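You operate a simulated robot arm through the tools that you are given. There is no shell and no other tool.

You are at the controls of a simulated robot arm. One attempt, no reset.

TASK
Fill the two empty wells with white powder and tamp both.
Fine: one spoon M a well from the clay pot, no spill; use the small tamper; spoon and tamper go back. Set down upright: small tamper.

Only the result counts: the job must be done as asked and must still hold three seconds after the hand-in. Knocking over, shifting, dropping, spilling or breaking anything else fails it.

THE ROBOT
A 7-joint arm with a two-finger parallel gripper, fixed in place. Base frame: the origin is at the foot of the arm, x ahead of it, y to its left, z up; the work surface is at about z = 0.72. Units: m, degrees, N and s.
With the tool pointing down near the work surface it reaches from about 0.3 to 0.72 m from the base axis. Its first joint turns from -166.0 to 166.0 degrees. Payload 1.57 kg.
The tool frame sits at the grasp point between the pads (the TCP): z along the fingers, y along the line on which they close. The tips reach 0.03 m beyond it. Largest opening 0.08 m; finger width 0.017, thickness 0.012; the body of the gripper, 0.04 by 0.082 m, starts 0.08 m behind the TCP.
Orientation is told as [roll, pitch, yaw] about the base's x, y, z axes, in that order, counted from this pose: with the fingers straight down and closing along the base's y, the tool's x points along the base's -x, its y along +y and its z along -z.

THE INTERFACE
- The arm moves only by the tool move_arm. Its argument "targets" is a list of rows, each an object (a shift or turn left out is 0, a gripper value left out holds the last) with "translation": the shift along the base's x, y, z in units of 25 mm (1.0 is 25 mm), a list of three; "rot": the turn, a rotation vector about the base's x, y, z in units of 6 degrees (1.0 is 6 degrees), a list of three; "hand": the finger opening in m, from 0 to 0.08. In form: [{"translation": [dx, dy, dz], "rot": [ax, ay, az], "hand": hand}, ...]. A call has 1 to 20 rows; each row shifts and turns the commanded pose from where the row before left it. A call with a number of a shift or a turn outside -1 to 1 is refused whole. A row lasts 0.2 s, in which the tool goes at most 0.05 m and 8.6 degrees; a call with a longer step from one row to the next is refused whole, and so is a gripper value outside its range. Where a pose cannot be reached the arm comes as near as it can. A force on the tool above 40 N (or 10 N above the force at the start of the call, whichever is more), or a blocked arm, ends the call early, and 0.2 s more pass. Each finger travels about 0.072 m/s and halts on what it meets, pressing with about 43 N; the grip force reading is that of the motor and also rises with nothing between the fingers. The clock runs only during rows and for 0.2 s after the last one: add rows that do not move to give the fingers time. It gives the time, the measured TCP pose, the force on the tool (base axes), the opening and the grip force at its end, in the units of the frame above (readings bear some noise), with the torque about the TCP (base axes, N m) and any sound that the robot's microphone picked up, and new pictures: "views" is both (left out), scene, wrist or none.
- Cameras (640 x 400 px; columns grow to the right, rows downward): "scene" is fixed at [0.0492, 0.4989, 1.3407]; the picture's right is [0.07, -1.00, 0.00], its down [-0.70, -0.05, -0.71] and it looks along [0.71, 0.05, -0.70] (base axes); focal length 282 px, centre (320, 200). "wrist" rides on the gripper at [0.072, -0.007, -0.122] in the tool frame; the picture's right is [0.09, 1.00, 0.00], its down [-0.84, 0.08, -0.54] and it looks along [-0.54, 0.05, 0.84] (tool axes); focal length 238 px, centre (320, 200). There is no depth. A picture from a camera that has moved, and an enlarged one, comes with that camera's place and axes in the base frame and with its lens.
- move_column(by): slides the trunk up (or, below 0, down) by that many m; the arm rides with it, the base frame stays. It gives what a move gives, with no picture.
- zoom(camera, box): a new picture of the part [left, top, right, bottom] of that camera's present view, enlarged. It takes no simulated time.
- close_job(): hands the job in; it is judged then, once.

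Places have to be worked out from the pictures, the camera data and where the tool is seen. Open the gripper and draw the arm clear of the work before you hand the job in, unless the task says otherwise.

The tools are called after "Request:" as a command line: name --argument value ..., lists and objects as JSON in quotes. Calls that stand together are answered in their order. move_arm: Moves the arm, as the interface text tells. Its arguments: {"type":"object","properties":{"targets":{"type":"array"},"views":{"type":"string","enum":["both","scene","wrist","none"]}},"required":["targets"]} The other tools are called the same way: move_column (by) slides the trunk up or down; zoom (camera, box) takes an enlarged picture of a part of a camera's view; close_job () hands the job in.

At the start:

```text
time: 0.0
ee_pos: [0.3394, 0.4237, 1.1078]
tcp_rot: [-0.1, 0.0, -0.1]
contact_force: [0.5, -0.5, 0.0]
moment: [0.01, 0.0, -0.02]
opening: 0.08
grasp_force: 0.1
trunk travel left (down, up): [-0.075, 0.04]
```

scene: 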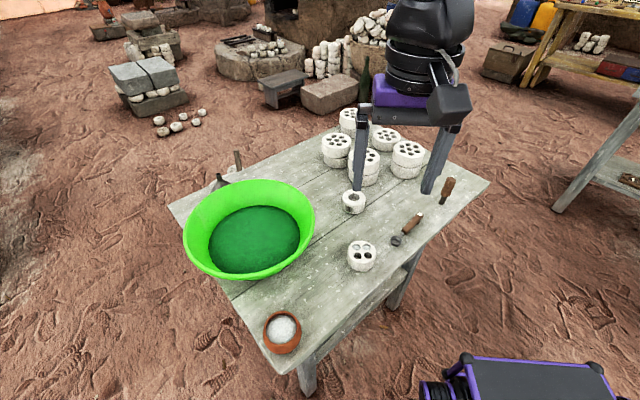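
wrist: 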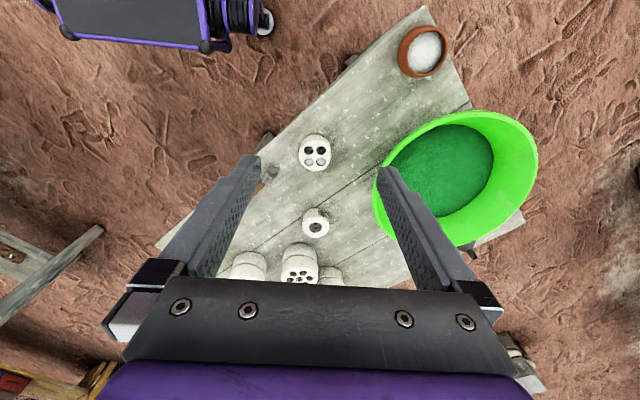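

I'll start by looking closely at the scene: the mould with wells, the tools on the table and the pot.

Request:
zoom --camera "scene" --box '[330, 170, 490, 280]'

Request:
zoom --camera "scene" --box '[240, 290, 340, 370]'

Request:
zoom --camera "scene" --box '[310, 90, 470, 200]'

Request:
zoom --camera "scene" --box '[160, 130, 340, 290]'

Request:
zoom --camera "wrist" --box '[220, 110, 400, 280]'

```text
3.64 times, centred on (410, 225) of scene
camera zoom: at [0.0492, 0.4989, 1.3407], right [0.07, -1.0, 0.0], down [-0.7, -0.05, -0.71], along [0.71, 0.05, -0.7], focal length 1025 px, centre (-7, 109)
```

zoom: 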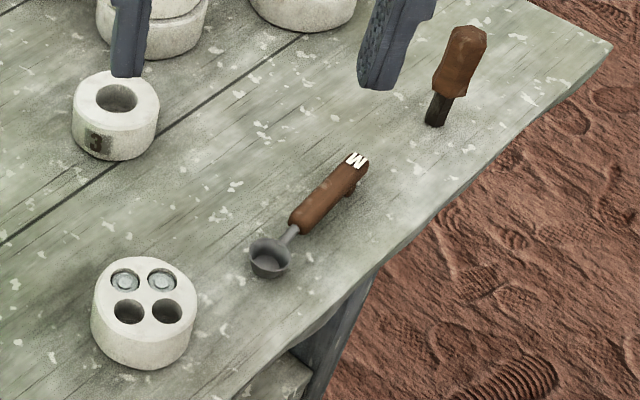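

```text
5.00 times, centred on (290, 330) of scene
camera zoom: at [0.0492, 0.4989, 1.3407], right [0.07, -1.0, 0.0], down [-0.7, -0.05, -0.71], along [0.71, 0.05, -0.7], focal length 1410 px, centre (470, -450)
```

zoom: 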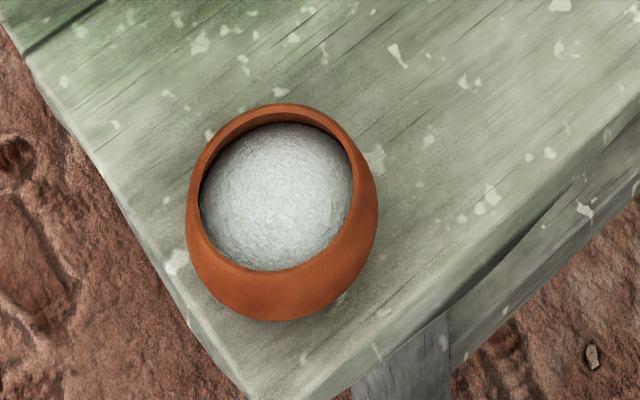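

```text
3.64 times, centred on (390, 145) of scene
camera zoom: at [0.0492, 0.4989, 1.3407], right [0.07, -1.0, 0.0], down [-0.7, -0.05, -0.71], along [0.71, 0.05, -0.7], focal length 1025 px, centre (66, 400)
```

zoom: 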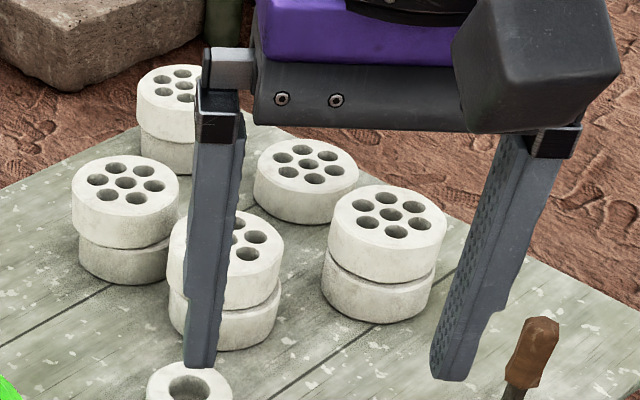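

```text
2.50 times, centred on (250, 210) of scene
camera zoom: at [0.0492, 0.4989, 1.3407], right [0.07, -1.0, 0.0], down [-0.7, -0.05, -0.71], along [0.71, 0.05, -0.7], focal length 705 px, centre (495, 175)
```

zoom: 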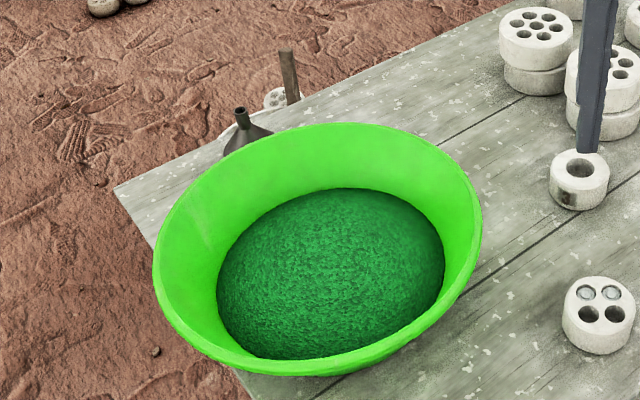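

```text
2.35 times, centred on (310, 195) of wrist
camera zoom: at [0.2692, 0.4183, 1.229], right [-0.09, 1.0, 0.0], down [0.84, 0.08, 0.54], along [0.54, 0.05, -0.84], focal length 561 px, centre (344, 212)
```

zoom: 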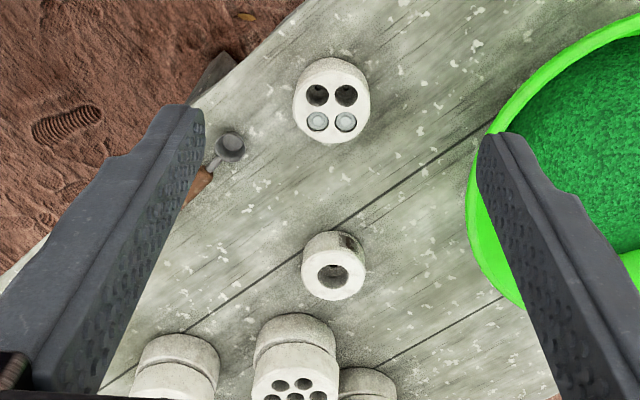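

The mould with two filled and two empty wells sits near (0.45, 0.43), and spoon M lies near (0.53, 0.32) to (0.62, 0.25). An upright brown-handled tool stands near (0.69, 0.17). I'll move over at a safe height for a better look with the wrist camera.

Request:
move_arm --targets '[{"translation": [0.6, -1, -0.4]}, {"translation": [0.6, -1, -0.4]}, {"translation": [0.6, -1, -0.4]}, {"translation": [0.6, -1, -0.4]}, {"translation": [0.6, -1, -0.4]}, {"translation": [0.6, -1, -0.4]}, {"translation": [0.6, -1, -0.4]}, {"translation": [0.6, -1, -0.4]}, {}, {}]'

```text
time: 2.2
ee_pos: [0.4604, 0.2244, 1.0289]
tcp_rot: [0.0, 0.0, 0.0]
contact_force: [0.2, 0.5, 0.9]
moment: [0.0, 0.02, -0.02]
opening: 0.0801
grasp_force: 0.0
trunk travel left (down, up): [-0.075, 0.04]
camera wrist: at [0.3897, 0.2177, 1.1495], right [-0.09, 1.0, 0.0], down [0.84, 0.08, 0.54], along [0.54, 0.05, -0.84], focal length 238 px, centre (320, 200)
```

scene: 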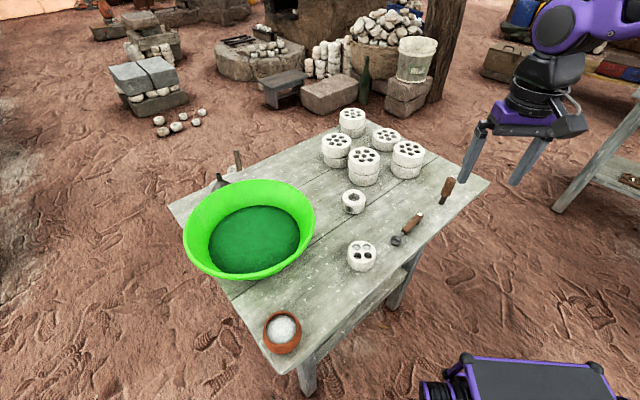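
wrist: 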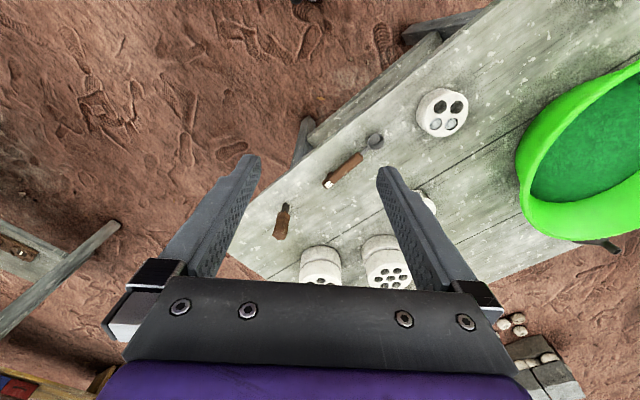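

Request:
zoom --camera "wrist" --box '[240, 80, 480, 240]'

Request:
zoom --camera "scene" --box '[420, 165, 480, 215]'

Request:
zoom --camera "scene" --box '[380, 200, 440, 255]'

Request:
zoom --camera "scene" --box '[200, 140, 270, 195]'

Request:
zoom --camera "scene" --box '[330, 175, 400, 285]'

```text
2.50 times, centred on (360, 160) of wrist
camera zoom: at [0.3897, 0.2177, 1.1495], right [-0.09, 1.0, 0.0], down [0.84, 0.08, 0.54], along [0.54, 0.05, -0.84], focal length 596 px, centre (220, 300)
```

zoom: 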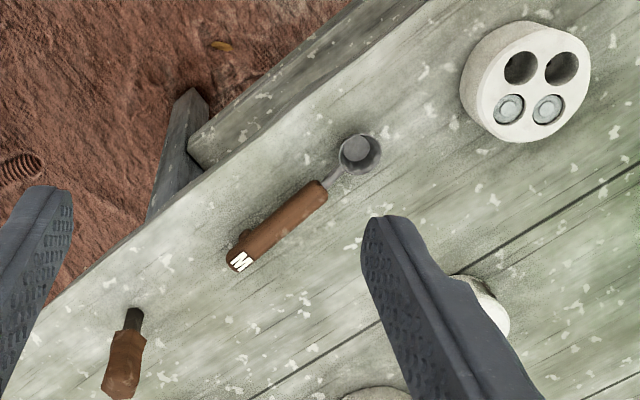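

```text
8.00 times, centred on (450, 190) of scene
camera zoom: at [0.0492, 0.4989, 1.3407], right [0.07, -1.0, 0.0], down [-0.7, -0.05, -0.71], along [0.71, 0.05, -0.7], focal length 2256 px, centre (-720, 280)
```

zoom: 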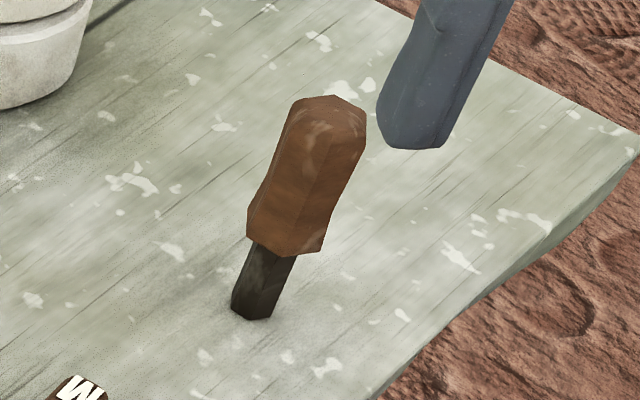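

```text
7.27 times, centred on (410, 228) of scene
camera zoom: at [0.0492, 0.4989, 1.3407], right [0.07, -1.0, 0.0], down [-0.7, -0.05, -0.71], along [0.71, 0.05, -0.7], focal length 2051 px, centre (-334, 0)
```

zoom: 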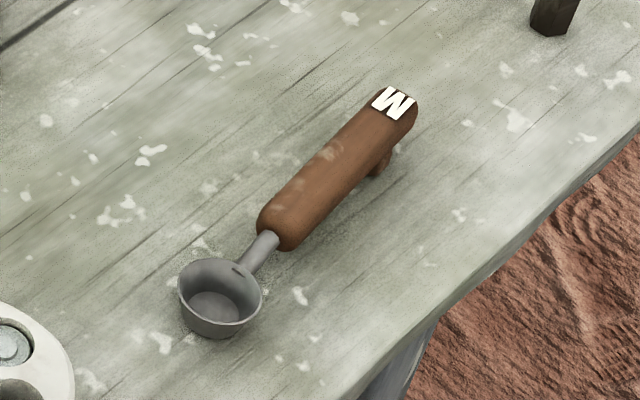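

```text
7.27 times, centred on (235, 168) of scene
camera zoom: at [0.0492, 0.4989, 1.3407], right [0.07, -1.0, 0.0], down [-0.7, -0.05, -0.71], along [0.71, 0.05, -0.7], focal length 2051 px, centre (938, 436)
```

zoom: 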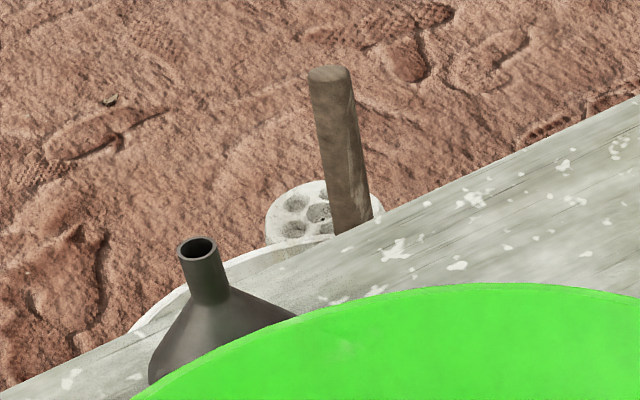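

```text
3.64 times, centred on (365, 230) of scene
camera zoom: at [0.0492, 0.4989, 1.3407], right [0.07, -1.0, 0.0], down [-0.7, -0.05, -0.71], along [0.71, 0.05, -0.7], focal length 1025 px, centre (156, 91)
```

zoom: 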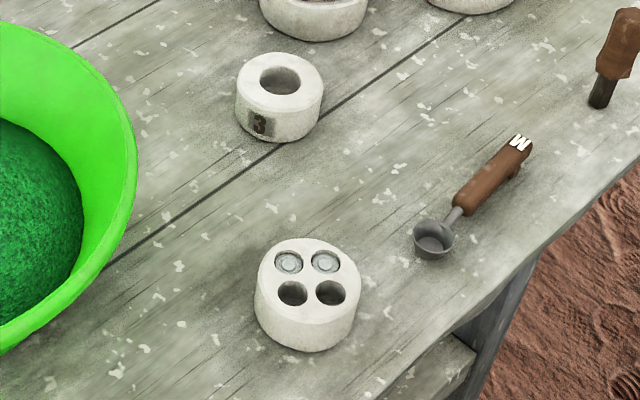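

The upright tool at about (0.69, 0.17) is the small tamper, with a dark rod and a brown handle. Next I'll take a closer look at the mould from above to measure the wells.

Request:
move_arm --targets '[{"translation": [-0.4, 0.91, -0.5]}, {"translation": [-0.4, 0.91, -0.5]}, {"translation": [-0.4, 0.91, -0.5]}, {"translation": [-0.4, 0.91, -0.5]}, {"translation": [-0.4, 0.91, -0.5]}, {"translation": [-0.4, 0.91, -0.5]}, {"translation": [-0.4, 0.91, -0.5]}, {"translation": [-0.4, 0.91, -0.5]}, {"translation": [-0.4, 0.91, -0.5]}, {}, {}]'

```text
time: 4.6
ee_pos: [0.3704, 0.4295, 0.9151]
tcp_rot: [0.1, 0.0, 0.0]
contact_force: [-0.4, -0.8, -0.3]
moment: [-0.02, -0.03, 0.01]
opening: 0.0796
grasp_force: 0.1
trunk travel left (down, up): [-0.075, 0.04]
camera wrist: at [0.2996, 0.4242, 1.036], right [-0.09, 1.0, 0.0], down [0.84, 0.08, 0.54], along [0.54, 0.05, -0.84], focal length 238 px, centre (320, 200)
```

scene: 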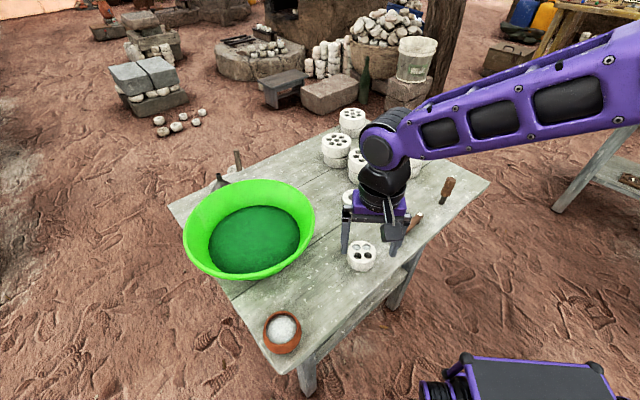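
wrist: 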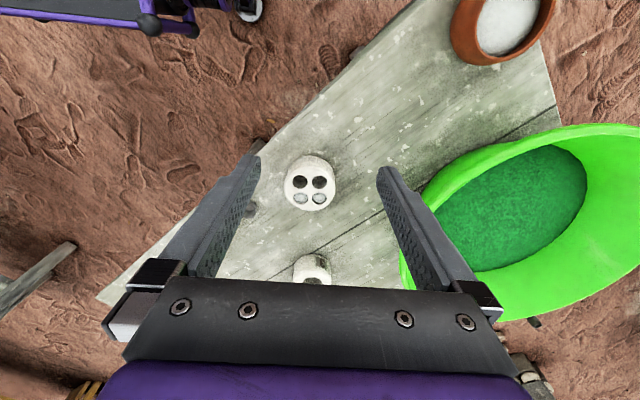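

Request:
zoom --camera "wrist" --box '[270, 145, 350, 220]'

Request:
zoom --camera "wrist" --box '[440, 0, 560, 75]'

Request:
zoom --camera "scene" --box '[335, 230, 385, 280]'

```text
5.33 times, centred on (310, 182) of wrist
camera zoom: at [0.2996, 0.4242, 1.036], right [-0.09, 1.0, 0.0], down [0.84, 0.08, 0.54], along [0.54, 0.05, -0.84], focal length 1271 px, centre (373, 293)
```

zoom: 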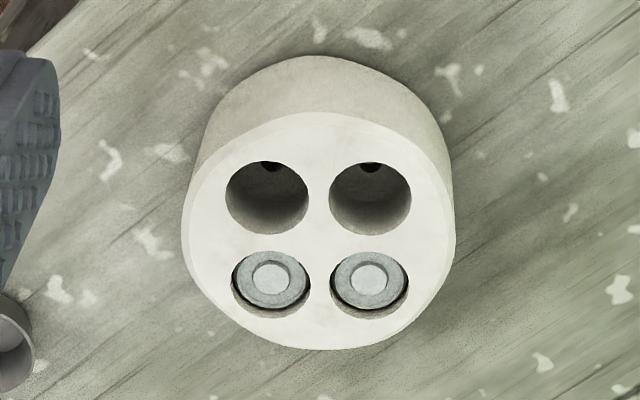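

```text
5.33 times, centred on (500, 38) of wrist
camera zoom: at [0.2996, 0.4242, 1.036], right [-0.09, 1.0, 0.0], down [0.84, 0.08, 0.54], along [0.54, 0.05, -0.84], focal length 1271 px, centre (-640, 1067)
```

zoom: 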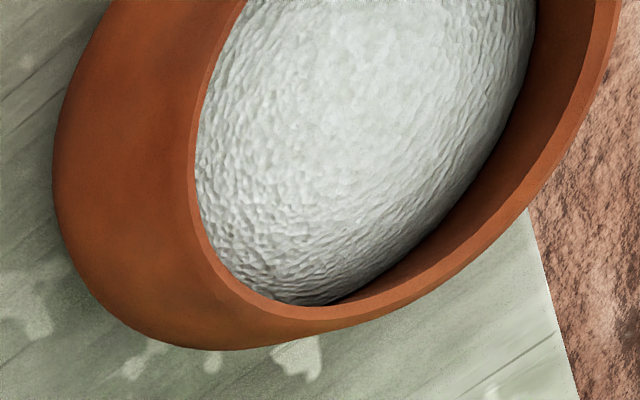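

```text
8.00 times, centred on (360, 255) of scene
camera zoom: at [0.0492, 0.4989, 1.3407], right [0.07, -1.0, 0.0], down [-0.7, -0.05, -0.71], along [0.71, 0.05, -0.7], focal length 2256 px, centre (0, -240)
```

zoom: 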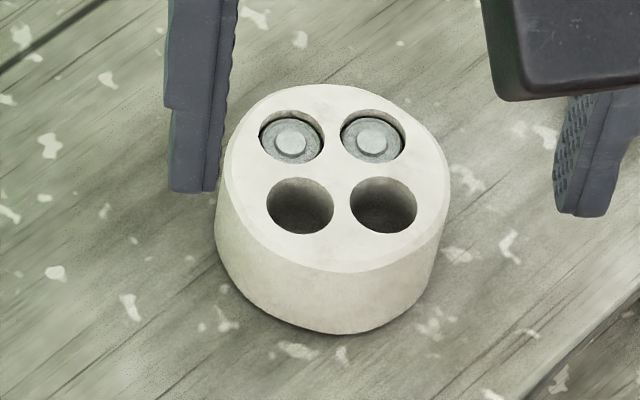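

The mould top is at z≈0.76 and the empty wells (about 20 mm wide) are near (0.449, 0.436) and (0.451, 0.411). Now I'll look at the pot from above.

Request:
move_arm --targets '[{"translation": [-0.95, 0.775, 0.1]}, {"translation": [-0.95, 0.775, 0.1]}, {"translation": [-0.95, 0.775, 0.1]}, {"translation": [-0.95, 0.775, 0.1]}, {"translation": [-0.95, 0.775, 0.1]}, {"translation": [-0.95, 0.775, 0.1]}, {"translation": [-0.95, 0.775, 0.1]}, {"translation": [-0.95, 0.775, 0.1]}, {}, {}]'

```text
time: 6.8
ee_pos: [0.179, 0.5835, 0.9349]
tcp_rot: [0.0, -0.1, 0.0]
contact_force: [0.2, -0.2, -0.4]
moment: [-0.03, 0.01, 0.01]
opening: 0.08
grasp_force: 0.1
trunk travel left (down, up): [-0.075, 0.04]
camera wrist: at [0.109, 0.5788, 1.0555], right [-0.09, 1.0, 0.0], down [0.84, 0.08, 0.54], along [0.54, 0.05, -0.84], focal length 238 px, centre (320, 200)
```

scene: 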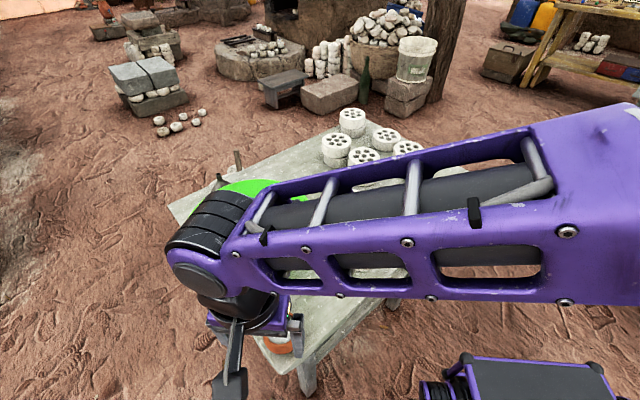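
wrist: 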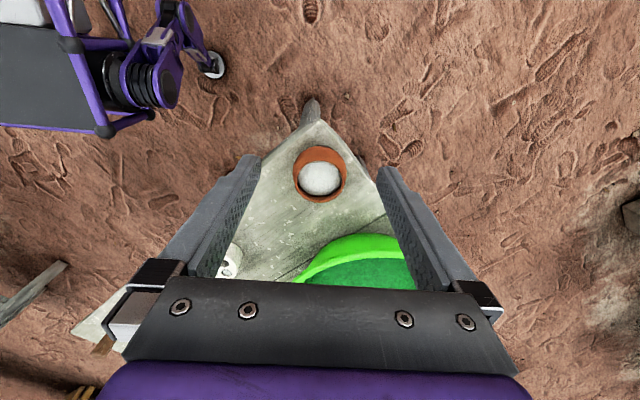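

Request:
zoom --camera "wrist" --box '[280, 135, 360, 215]'

Request:
zoom --camera "wrist" --box '[220, 110, 440, 290]'

```text
5.00 times, centred on (320, 175) of wrist
camera zoom: at [0.109, 0.5788, 1.0555], right [-0.09, 1.0, 0.0], down [0.84, 0.08, 0.54], along [0.54, 0.05, -0.84], focal length 1192 px, centre (320, 325)
```

zoom: 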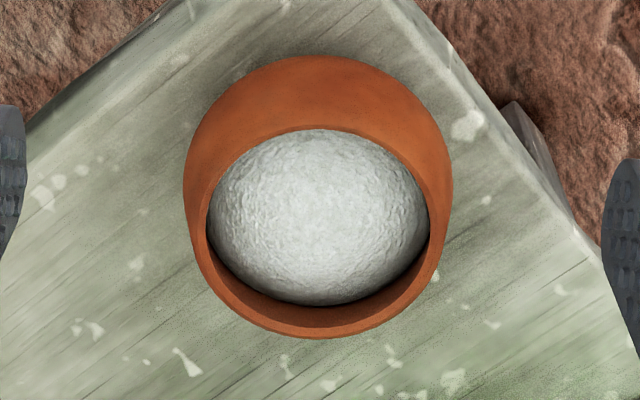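

```text
2.22 times, centred on (330, 200) of wrist
camera zoom: at [0.109, 0.5788, 1.0555], right [-0.09, 1.0, 0.0], down [0.84, 0.08, 0.54], along [0.54, 0.05, -0.84], focal length 530 px, centre (298, 200)
```

zoom: 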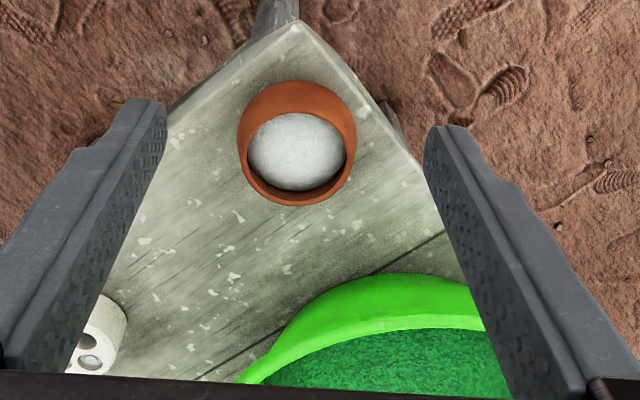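

The pot rim is near (0.262, 0.592, 0.77), with powder mounded just below it. Now I'll go look closely at spoon M.

Request:
move_arm --targets '[{"translation": [0.914, -0.839, -0.1]}, {"translation": [0.914, -0.839, -0.1]}, {"translation": [0.914, -0.839, -0.1]}, {"translation": [0.914, -0.839, -0.1]}, {"translation": [0.914, -0.839, -0.1]}, {"translation": [0.914, -0.839, -0.1]}, {"translation": [0.914, -0.839, -0.1]}, {"translation": [0.914, -0.839, -0.1]}, {"translation": [0.914, -0.839, -0.1]}, {"translation": [0.914, -0.839, -0.1]}, {"translation": [0.914, -0.839, -0.1]}, {"translation": [0.914, -0.839, -0.1]}, {"translation": [0.914, -0.839, -0.1]}, {"translation": [0.914, -0.839, -0.1]}, {}, {}]'

```text
time: 10.2
ee_pos: [0.5008, 0.291, 0.9001]
tcp_rot: [0.0, 0.0, 0.0]
contact_force: [-0.8, 0.3, -0.3]
moment: [0.04, -0.01, -0.03]
opening: 0.0802
grasp_force: 0.0
trunk travel left (down, up): [-0.075, 0.04]
camera wrist: at [0.4308, 0.2845, 1.0215], right [-0.09, 1.0, 0.0], down [0.84, 0.08, 0.54], along [0.54, 0.05, -0.84], focal length 238 px, centre (320, 200)
```

scene: 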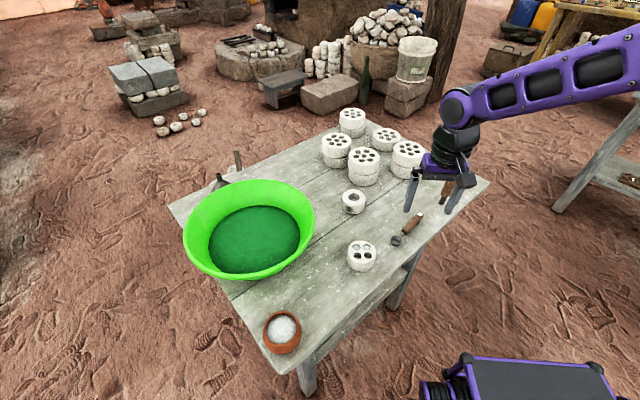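
wrist: 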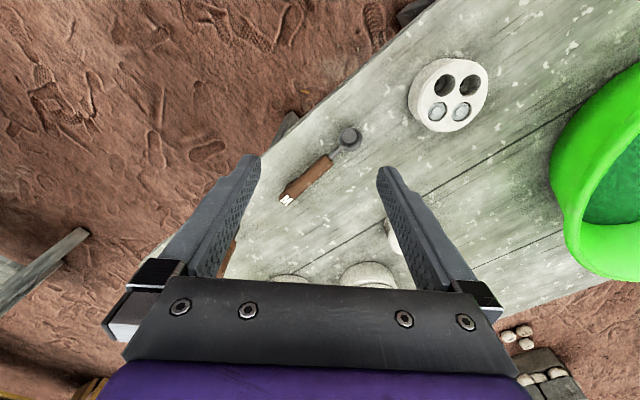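

Request:
zoom --camera "wrist" --box '[260, 110, 380, 220]'

Request:
zoom --camera "scene" --box '[380, 200, 440, 255]'

```text
3.64 times, centred on (320, 165) of wrist
camera zoom: at [0.4308, 0.2845, 1.0215], right [-0.09, 1.0, 0.0], down [0.84, 0.08, 0.54], along [0.54, 0.05, -0.84], focal length 867 px, centre (320, 327)
```

zoom: 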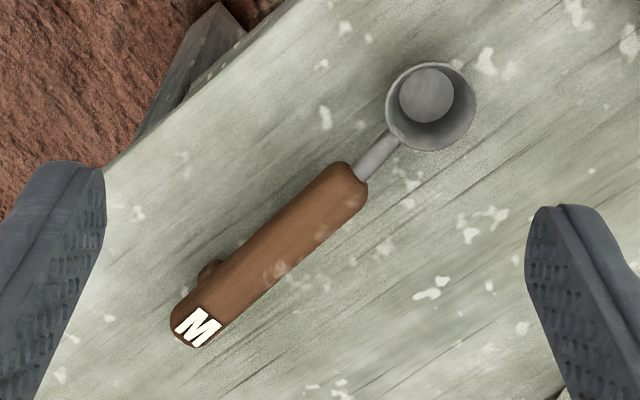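

```text
7.27 times, centred on (410, 228) of scene
camera zoom: at [0.0492, 0.4989, 1.3407], right [0.07, -1.0, 0.0], down [-0.7, -0.05, -0.71], along [0.71, 0.05, -0.7], focal length 2051 px, centre (-334, 0)
```

zoom: 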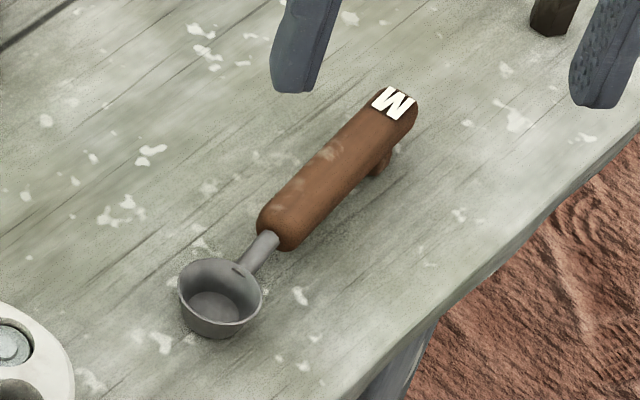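

Spoon M's rim centre is near (0.523, 0.329, 0.737). Its handle axis is at z≈0.741 and points along azimuth −41°. I'll turn the gripper to yaw −41° and lean it back 30°, so a later pour stays reachable, then hover above the handle.

Request:
move_arm --targets '[{"translation": [0.27, -0.043, -0.1], "rot": [0, 0, -0.976]}, {"translation": [0.27, -0.043, -0.1], "rot": [0, 0, -0.976]}, {"translation": [0.27, -0.043, -0.1], "rot": [0, 0, -0.976]}, {"translation": [0.27, -0.043, -0.1], "rot": [0, 0, -0.976]}, {"translation": [0.27, -0.043, -0.1], "rot": [0, 0, -0.976]}, {"translation": [0.27, -0.043, -0.1], "rot": [0, 0, -0.976]}, {"translation": [0.27, -0.043, -0.1], "rot": [0, 0, -0.976]}, {"translation": [0.27, -0.043, -0.1], "rot": [0.656, 0.755, 0]}, {"translation": [0.27, -0.043, -0.1], "rot": [0.656, 0.755, 0]}, {"translation": [0.27, -0.043, -0.1], "rot": [0.656, 0.755, 0]}, {"translation": [0.27, -0.043, -0.1], "rot": [0.656, 0.755, 0]}, {"translation": [0.27, -0.043, -0.1], "rot": [0.656, 0.755, 0]}, {}, {}]'

```text
time: 13.2
ee_pos: [0.5821, 0.277, 0.8706]
tcp_rot: [0.0, 30.1, -41.0]
contact_force: [-0.4, -0.4, -0.6]
moment: [0.03, 0.01, -0.02]
opening: 0.0801
grasp_force: 0.0
trunk travel left (down, up): [-0.075, 0.04]
camera wrist: at [0.5775, 0.2737, 1.011], right [0.59, 0.8, 0.05], down [0.8, -0.59, 0.05], along [0.07, 0.01, -1.0], focal length 238 px, centre (320, 200)
```

scene: 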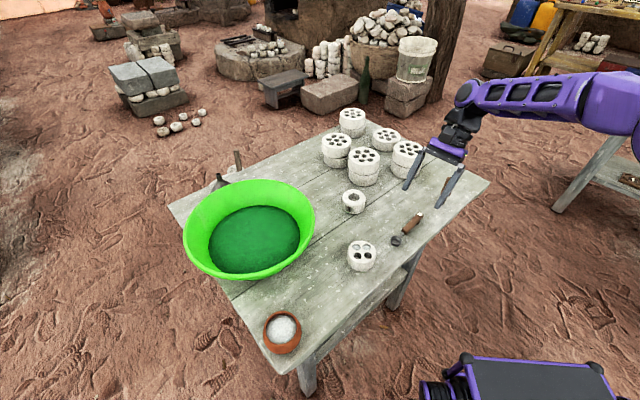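
wrist: 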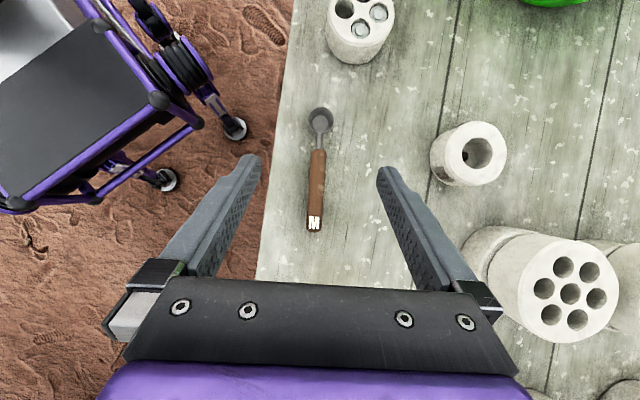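

Request:
zoom --camera "wrist" --box '[270, 95, 370, 245]'

Request:
zoom --camera "scene" --box '[380, 140, 500, 255]'

```text
2.67 times, centred on (320, 170) of wrist
camera zoom: at [0.5775, 0.2737, 1.011], right [0.59, 0.8, 0.05], down [0.8, -0.59, 0.05], along [0.07, 0.01, -1.0], focal length 636 px, centre (320, 280)
```

zoom: 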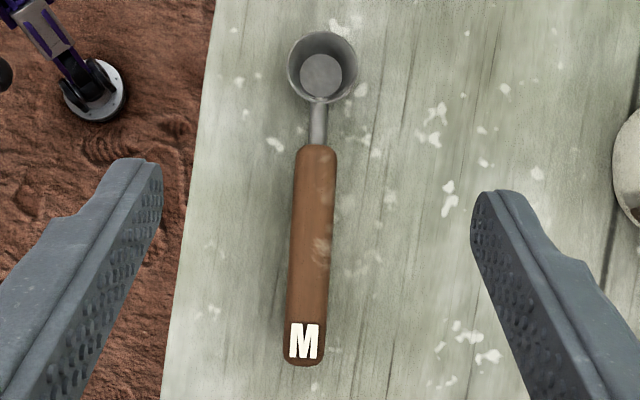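

```text
3.48 times, centred on (440, 198) of scene
camera zoom: at [0.0492, 0.4989, 1.3407], right [0.07, -1.0, 0.0], down [-0.7, -0.05, -0.71], along [0.71, 0.05, -0.7], focal length 981 px, centre (-97, 209)
```

zoom: 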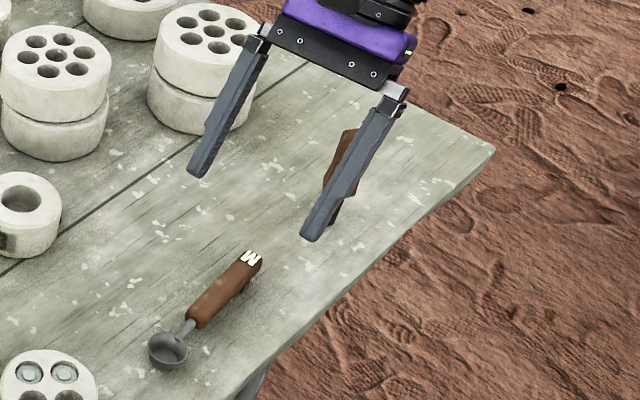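

The alignment is good: the handle axis passes right under the gripper. I'll lower toward the handle, staying a little above final height to check.

Request:
move_arm --targets '[{"translation": [0.05, 0.036, -0.8]}, {"translation": [0, 0, -0.8]}, {"translation": [0, 0, -0.8]}, {"translation": [0, 0, -0.8]}, {"translation": [0, 0, -0.7]}, {"translation": [0, 0, -0.5]}, {}, {}]'

```text
time: 15.0
ee_pos: [0.5815, 0.2786, 0.7618]
tcp_rot: [0.1, 29.9, -41.0]
contact_force: [0.1, 0.4, -0.4]
moment: [-0.03, -0.02, 0.02]
opening: 0.0799
grasp_force: 0.1
trunk travel left (down, up): [-0.075, 0.04]
camera wrist: at [0.5789, 0.2748, 0.9008], right [0.59, 0.8, 0.05], down [0.8, -0.59, 0.05], along [0.07, 0.01, -1.0], focal length 238 px, centre (320, 200)
```

scene: 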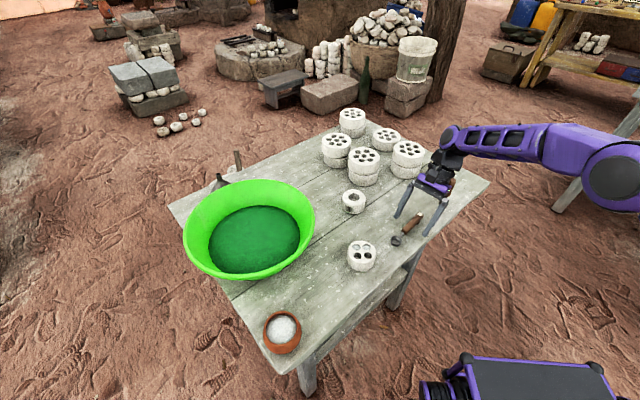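
wrist: 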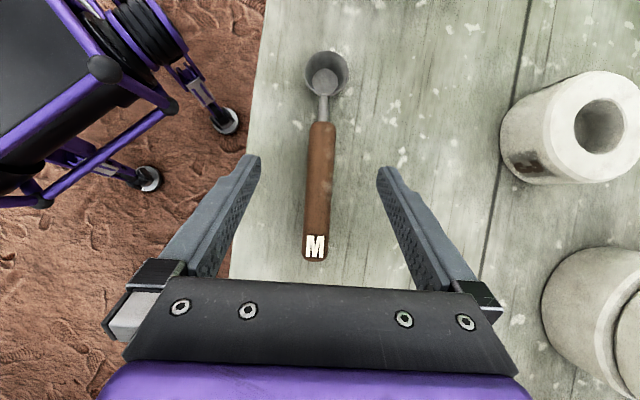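

Force is zero and the handle is centred between the fingers. I'll go down the last 9 mm and close.

Request:
move_arm --targets '[{"translation": [0.04, 0.0, -0.2]}, {"translation": [0, 0, -0.16]}, {}, {"hand": 0.03}, {"hand": 0.03}, {"hand": 0.03}, {}]'

```text
time: 16.6
ee_pos: [0.5829, 0.2784, 0.7516]
tcp_rot: [0.0, 30.0, -41.1]
contact_force: [-0.1, 0.4, 0.0]
moment: [0.0, -0.02, 0.01]
opening: 0.0298
grasp_force: 0.1
trunk travel left (down, up): [-0.075, 0.04]
camera wrist: at [0.5796, 0.2749, 0.892], right [0.59, 0.8, 0.05], down [0.8, -0.59, 0.05], along [0.07, 0.01, -1.0], focal length 238 px, centre (320, 200)
```

scene: 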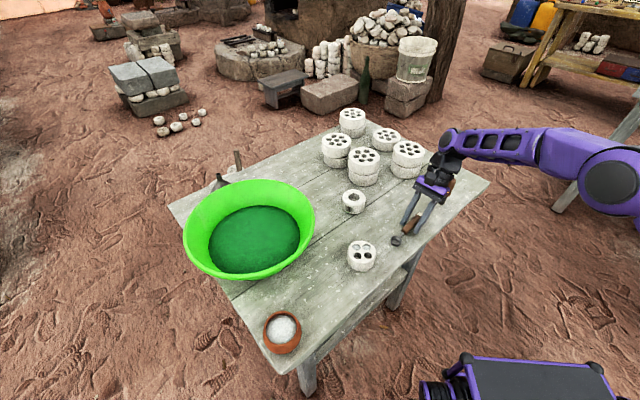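
wrist: 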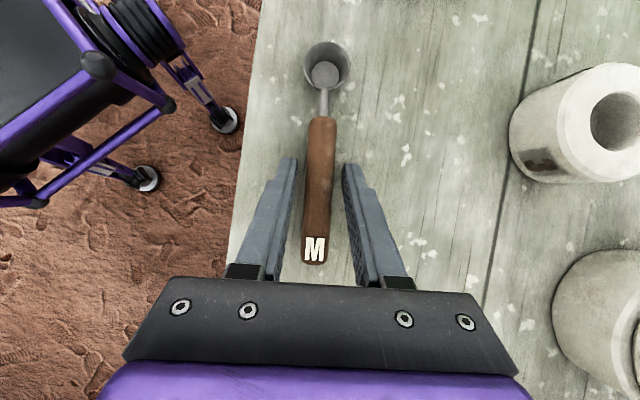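

The handle is well centred, so I'll close on it fully.

Request:
move_arm --targets '[{"hand": 0.0}, {"hand": 0.0}, {"hand": 0.0}, {"hand": 0.0}]'

Request:
zoom --camera "scene" --box '[380, 140, 500, 255]'

```text
time: 17.6
ee_pos: [0.584, 0.2792, 0.7516]
tcp_rot: [-0.1, 30.0, -41.1]
contact_force: [-0.4, 0.9, 0.9]
moment: [-0.04, -0.04, 0.03]
opening: 0.0169
grasp_force: 31.6
trunk travel left (down, up): [-0.075, 0.04]
camera wrist: at [0.5796, 0.2749, 0.892], right [0.59, 0.8, 0.05], down [0.8, -0.59, 0.05], along [0.07, 0.01, -1.0], focal length 238 px, centre (320, 200)
```

scene: 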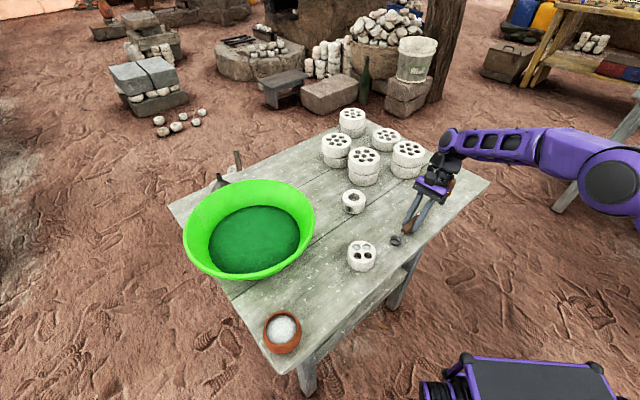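
wrist: 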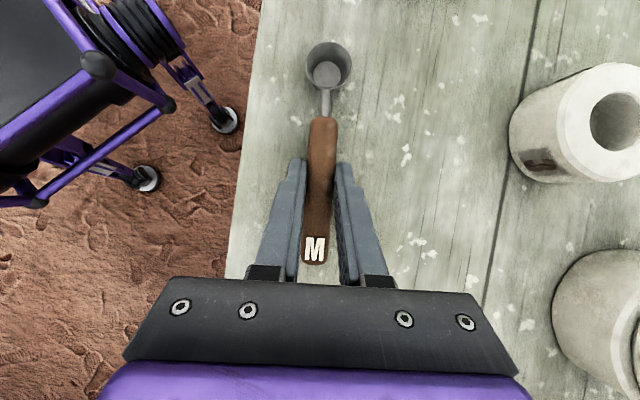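

```text
3.48 times, centred on (440, 198) of scene
camera zoom: at [0.0492, 0.4989, 1.3407], right [0.07, -1.0, 0.0], down [-0.7, -0.05, -0.71], along [0.71, 0.05, -0.7], focal length 981 px, centre (-97, 209)
```

zoom: 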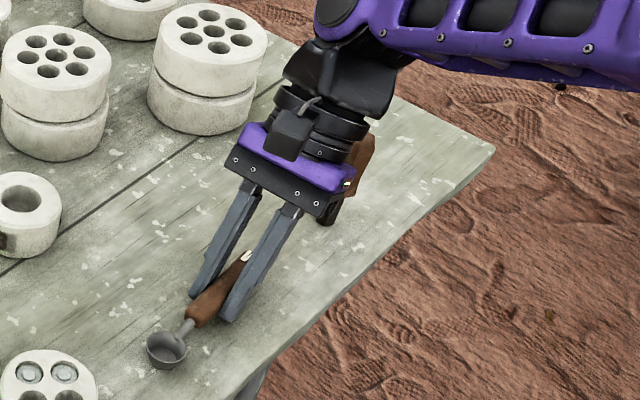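

The handle is gripped at 16.9 mm. I'll lift straight up and check that the spoon holds.

Request:
move_arm --targets '[{"translation": [0, 0, 0.3]}, {"translation": [0, 0, 0.6]}, {"translation": [0, 0, 0.8]}, {"translation": [0, 0, 0.8]}, {"translation": [0, 0, 0.8]}, {"translation": [0, 0, 0.7]}, {}, {}]'

Request:
zoom --camera "scene" --box '[380, 120, 500, 255]'

```text
time: 19.4
ee_pos: [0.5824, 0.2776, 0.8518]
tcp_rot: [0.1, 30.0, -41.0]
contact_force: [-0.3, -0.4, -1.5]
moment: [0.01, 0.01, 0.01]
opening: 0.0168
grasp_force: 31.6
trunk travel left (down, up): [-0.075, 0.04]
camera wrist: at [0.5796, 0.2747, 0.9923], right [0.59, 0.8, 0.05], down [0.8, -0.59, 0.05], along [0.07, 0.01, -1.0], focal length 238 px, centre (320, 200)
```

scene: 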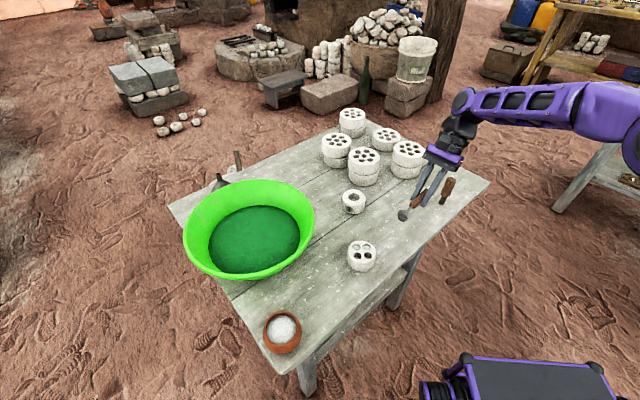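
wrist: 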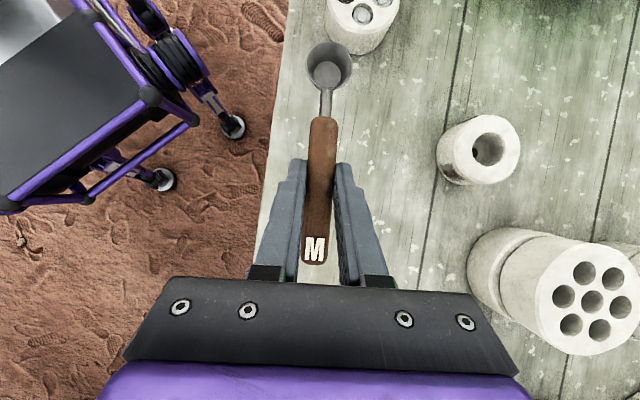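

```text
2.96 times, centred on (440, 188) of scene
camera zoom: at [0.0492, 0.4989, 1.3407], right [0.07, -1.0, 0.0], down [-0.7, -0.05, -0.71], along [0.71, 0.05, -0.7], focal length 836 px, centre (-36, 237)
```

zoom: 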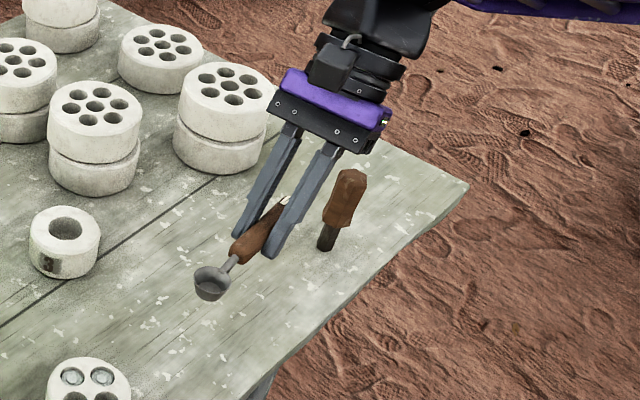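

The spoon sits rigidly in the grip, with the bowl at the same pixel as before. Before loading powder I'll do a dry run above the mould, turning to yaw −20° with the spoon level, then tilting to test the pour reach.

Request:
move_arm --targets '[{"translation": [-0.317, 0.833, 0.156], "rot": [0, 0, 0.583]}, {"translation": [-0.317, 0.833, 0.156], "rot": [0, 0, 0.583]}, {"translation": [-0.317, 0.833, 0.156], "rot": [0, 0, 0.583]}, {"translation": [-0.317, 0.833, 0.156], "rot": [0, 0, 0.583]}, {"translation": [-0.317, 0.833, 0.156], "rot": [0, 0, 0.583]}, {"translation": [-0.317, 0.833, 0.156], "rot": [0, 0, 0.583]}, {}, {}]'

Request:
zoom --camera "wrist" --box '[260, 0, 380, 100]'

```text
time: 21.2
ee_pos: [0.5279, 0.3974, 0.8743]
tcp_rot: [0.1, 30.0, -20.0]
contact_force: [0.0, 0.1, -0.7]
moment: [-0.04, -0.01, 0.0]
opening: 0.0166
grasp_force: 31.4
out of reach, approached as far as the arm can: row 6
trunk travel left (down, up): [-0.075, 0.04]
camera wrist: at [0.527, 0.3924, 1.0151], right [0.27, 0.96, 0.05], down [0.96, -0.27, 0.05], along [0.06, 0.03, -1.0], focal length 238 px, centre (320, 200)
```

scene: 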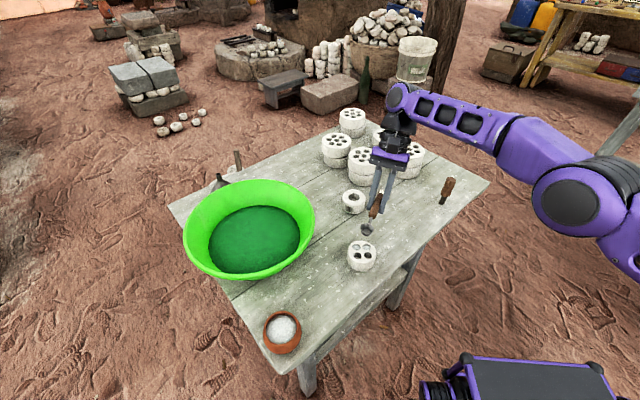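
wrist: 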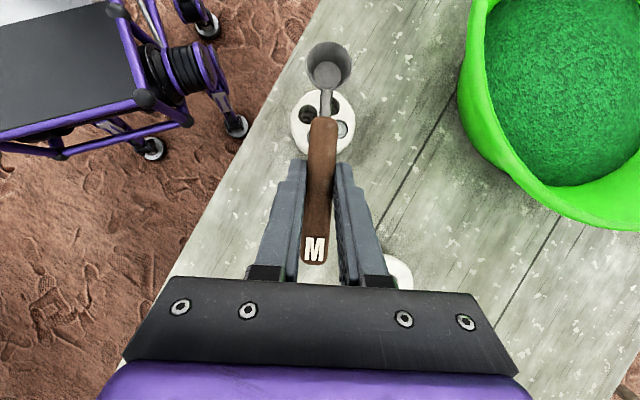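

```text
4.00 times, centred on (320, 50) of wrist
camera zoom: at [0.527, 0.3924, 1.0151], right [0.27, 0.96, 0.05], down [0.96, -0.27, 0.05], along [0.06, 0.03, -1.0], focal length 953 px, centre (320, 800)
```

zoom: 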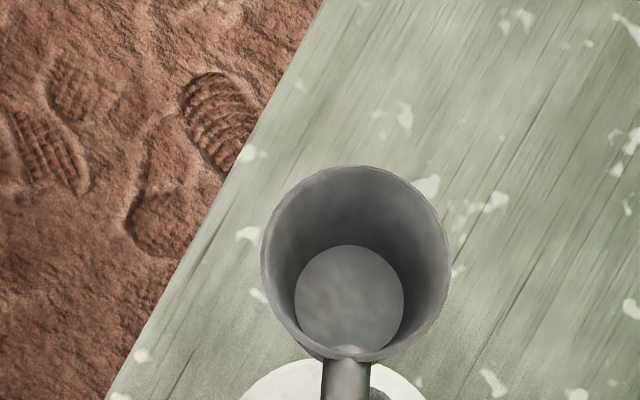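

The arm fell about 8 mm short at yaw −20°, so I'll use yaw −30°, where the reach is shorter.

Request:
move_arm --targets '[{"translation": [-0.138, -0.294, 0], "rot": [0, 0, -0.833]}, {"translation": [-0.138, -0.294, 0], "rot": [0, 0, -0.833]}, {}, {}]' --views "none"

```text
time: 22.2
ee_pos: [0.5222, 0.3818, 0.8738]
tcp_rot: [0.0, 30.1, -29.9]
contact_force: [0.9, -1.0, -0.6]
moment: [0.0, 0.03, 0.02]
opening: 0.0166
grasp_force: 31.9
trunk travel left (down, up): [-0.075, 0.04]
```

The commanded pose follows the reached one. Now the dry tilt run: rotate bowl-down about the lip, well above the mould.

Request:
move_arm --targets '[{"translation": [-0.0693, 0.04, 0.384], "rot": [-0.5, -0.866, 0]}, {"translation": [-0.104, 0.06, 0.376], "rot": [-0.5, -0.866, 0]}, {"translation": [-0.139, 0.08, 0.36], "rot": [-0.5, -0.866, 0]}, {"translation": [-0.17, 0.098, 0.344], "rot": [-0.5, -0.866, 0]}, {"translation": [-0.201, 0.116, 0.32], "rot": [-0.5, -0.866, 0]}, {"translation": [-0.229, 0.132, 0.292], "rot": [-0.5, -0.866, 0]}, {"translation": [-0.253, 0.146, 0.264], "rot": [-0.5, -0.866, 0]}, {"translation": [-0.274, 0.158, 0.232], "rot": [-0.5, -0.866, 0]}, {"translation": [-0.298, 0.172, 0.2], "rot": [-0.5, -0.866, 0]}, {"translation": [-0.312, 0.18, 0.16], "rot": [-0.5, -0.866, 0]}, {}, {}]'

```text
time: 24.8
ee_pos: [0.4699, 0.412, 0.9478]
tcp_rot: [0.1, -30.2, -30.0]
contact_force: [0.1, -0.1, -0.7]
moment: [0.03, 0.01, -0.04]
opening: 0.0166
grasp_force: 31.9
trunk travel left (down, up): [-0.075, 0.04]
camera wrist: at [0.3624, 0.4691, 1.016], right [0.43, 0.9, -0.05], down [0.43, -0.16, 0.89], along [0.79, -0.4, -0.46], focal length 238 px, centre (320, 200)
```

scene: 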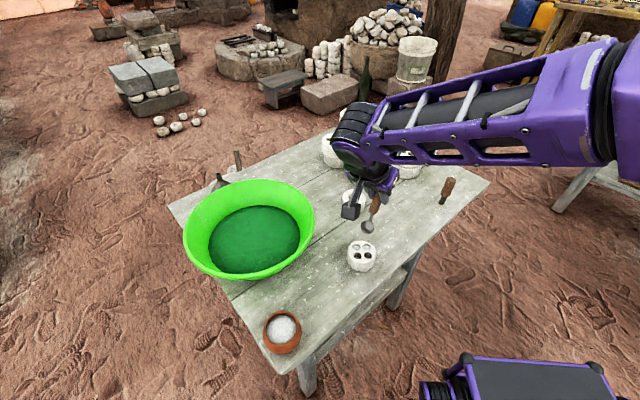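
wrist: 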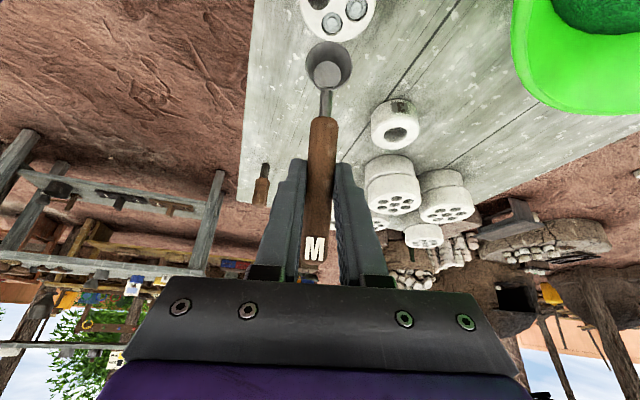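

It reaches β=60° well. I'll continue the dry tilt to ~114°.

Request:
move_arm --targets '[{"translation": [-0.322, 0.186, 0.124], "rot": [-0.5, -0.866, 0]}, {"translation": [-0.336, 0.194, 0.08], "rot": [-0.5, -0.866, 0]}, {"translation": [-0.336, 0.194, 0.044], "rot": [-0.5, -0.866, 0]}, {"translation": [-0.343, 0.198, 0], "rot": [-0.5, -0.866, 0]}, {"translation": [-0.339, 0.196, -0.04], "rot": [-0.5, -0.866, 0]}, {"translation": [-0.333, 0.192, -0.08], "rot": [-0.5, -0.866, 0]}, {"translation": [-0.326, 0.188, -0.12], "rot": [-0.5, -0.866, 0]}, {"translation": [-0.312, 0.18, -0.16], "rot": [-0.5, -0.866, 0]}, {"translation": [-0.298, 0.172, -0.196], "rot": [-0.5, -0.866, 0]}, {}, {}]'

```text
time: 27.2
ee_pos: [0.3969, 0.4556, 0.9385]
tcp_rot: [0.2, -84.2, -30.2]
contact_force: [1.3, 0.0, -0.5]
moment: [-0.01, -0.02, 0.02]
opening: 0.0165
grasp_force: 32.1
trunk travel left (down, up): [-0.075, 0.04]
camera wrist: at [0.2839, 0.5147, 0.879], right [0.49, 0.87, -0.09], down [-0.35, 0.29, 0.89], along [0.8, -0.4, 0.45], focal length 238 px, centre (320, 200)
```

scene: 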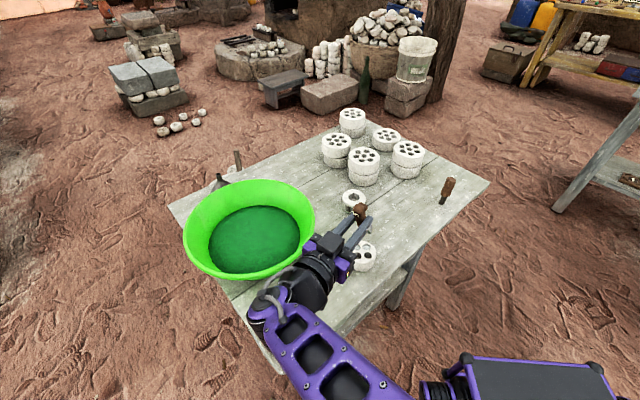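
wrist: 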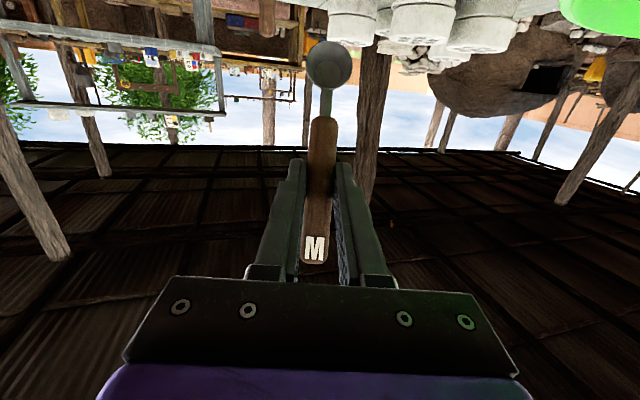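

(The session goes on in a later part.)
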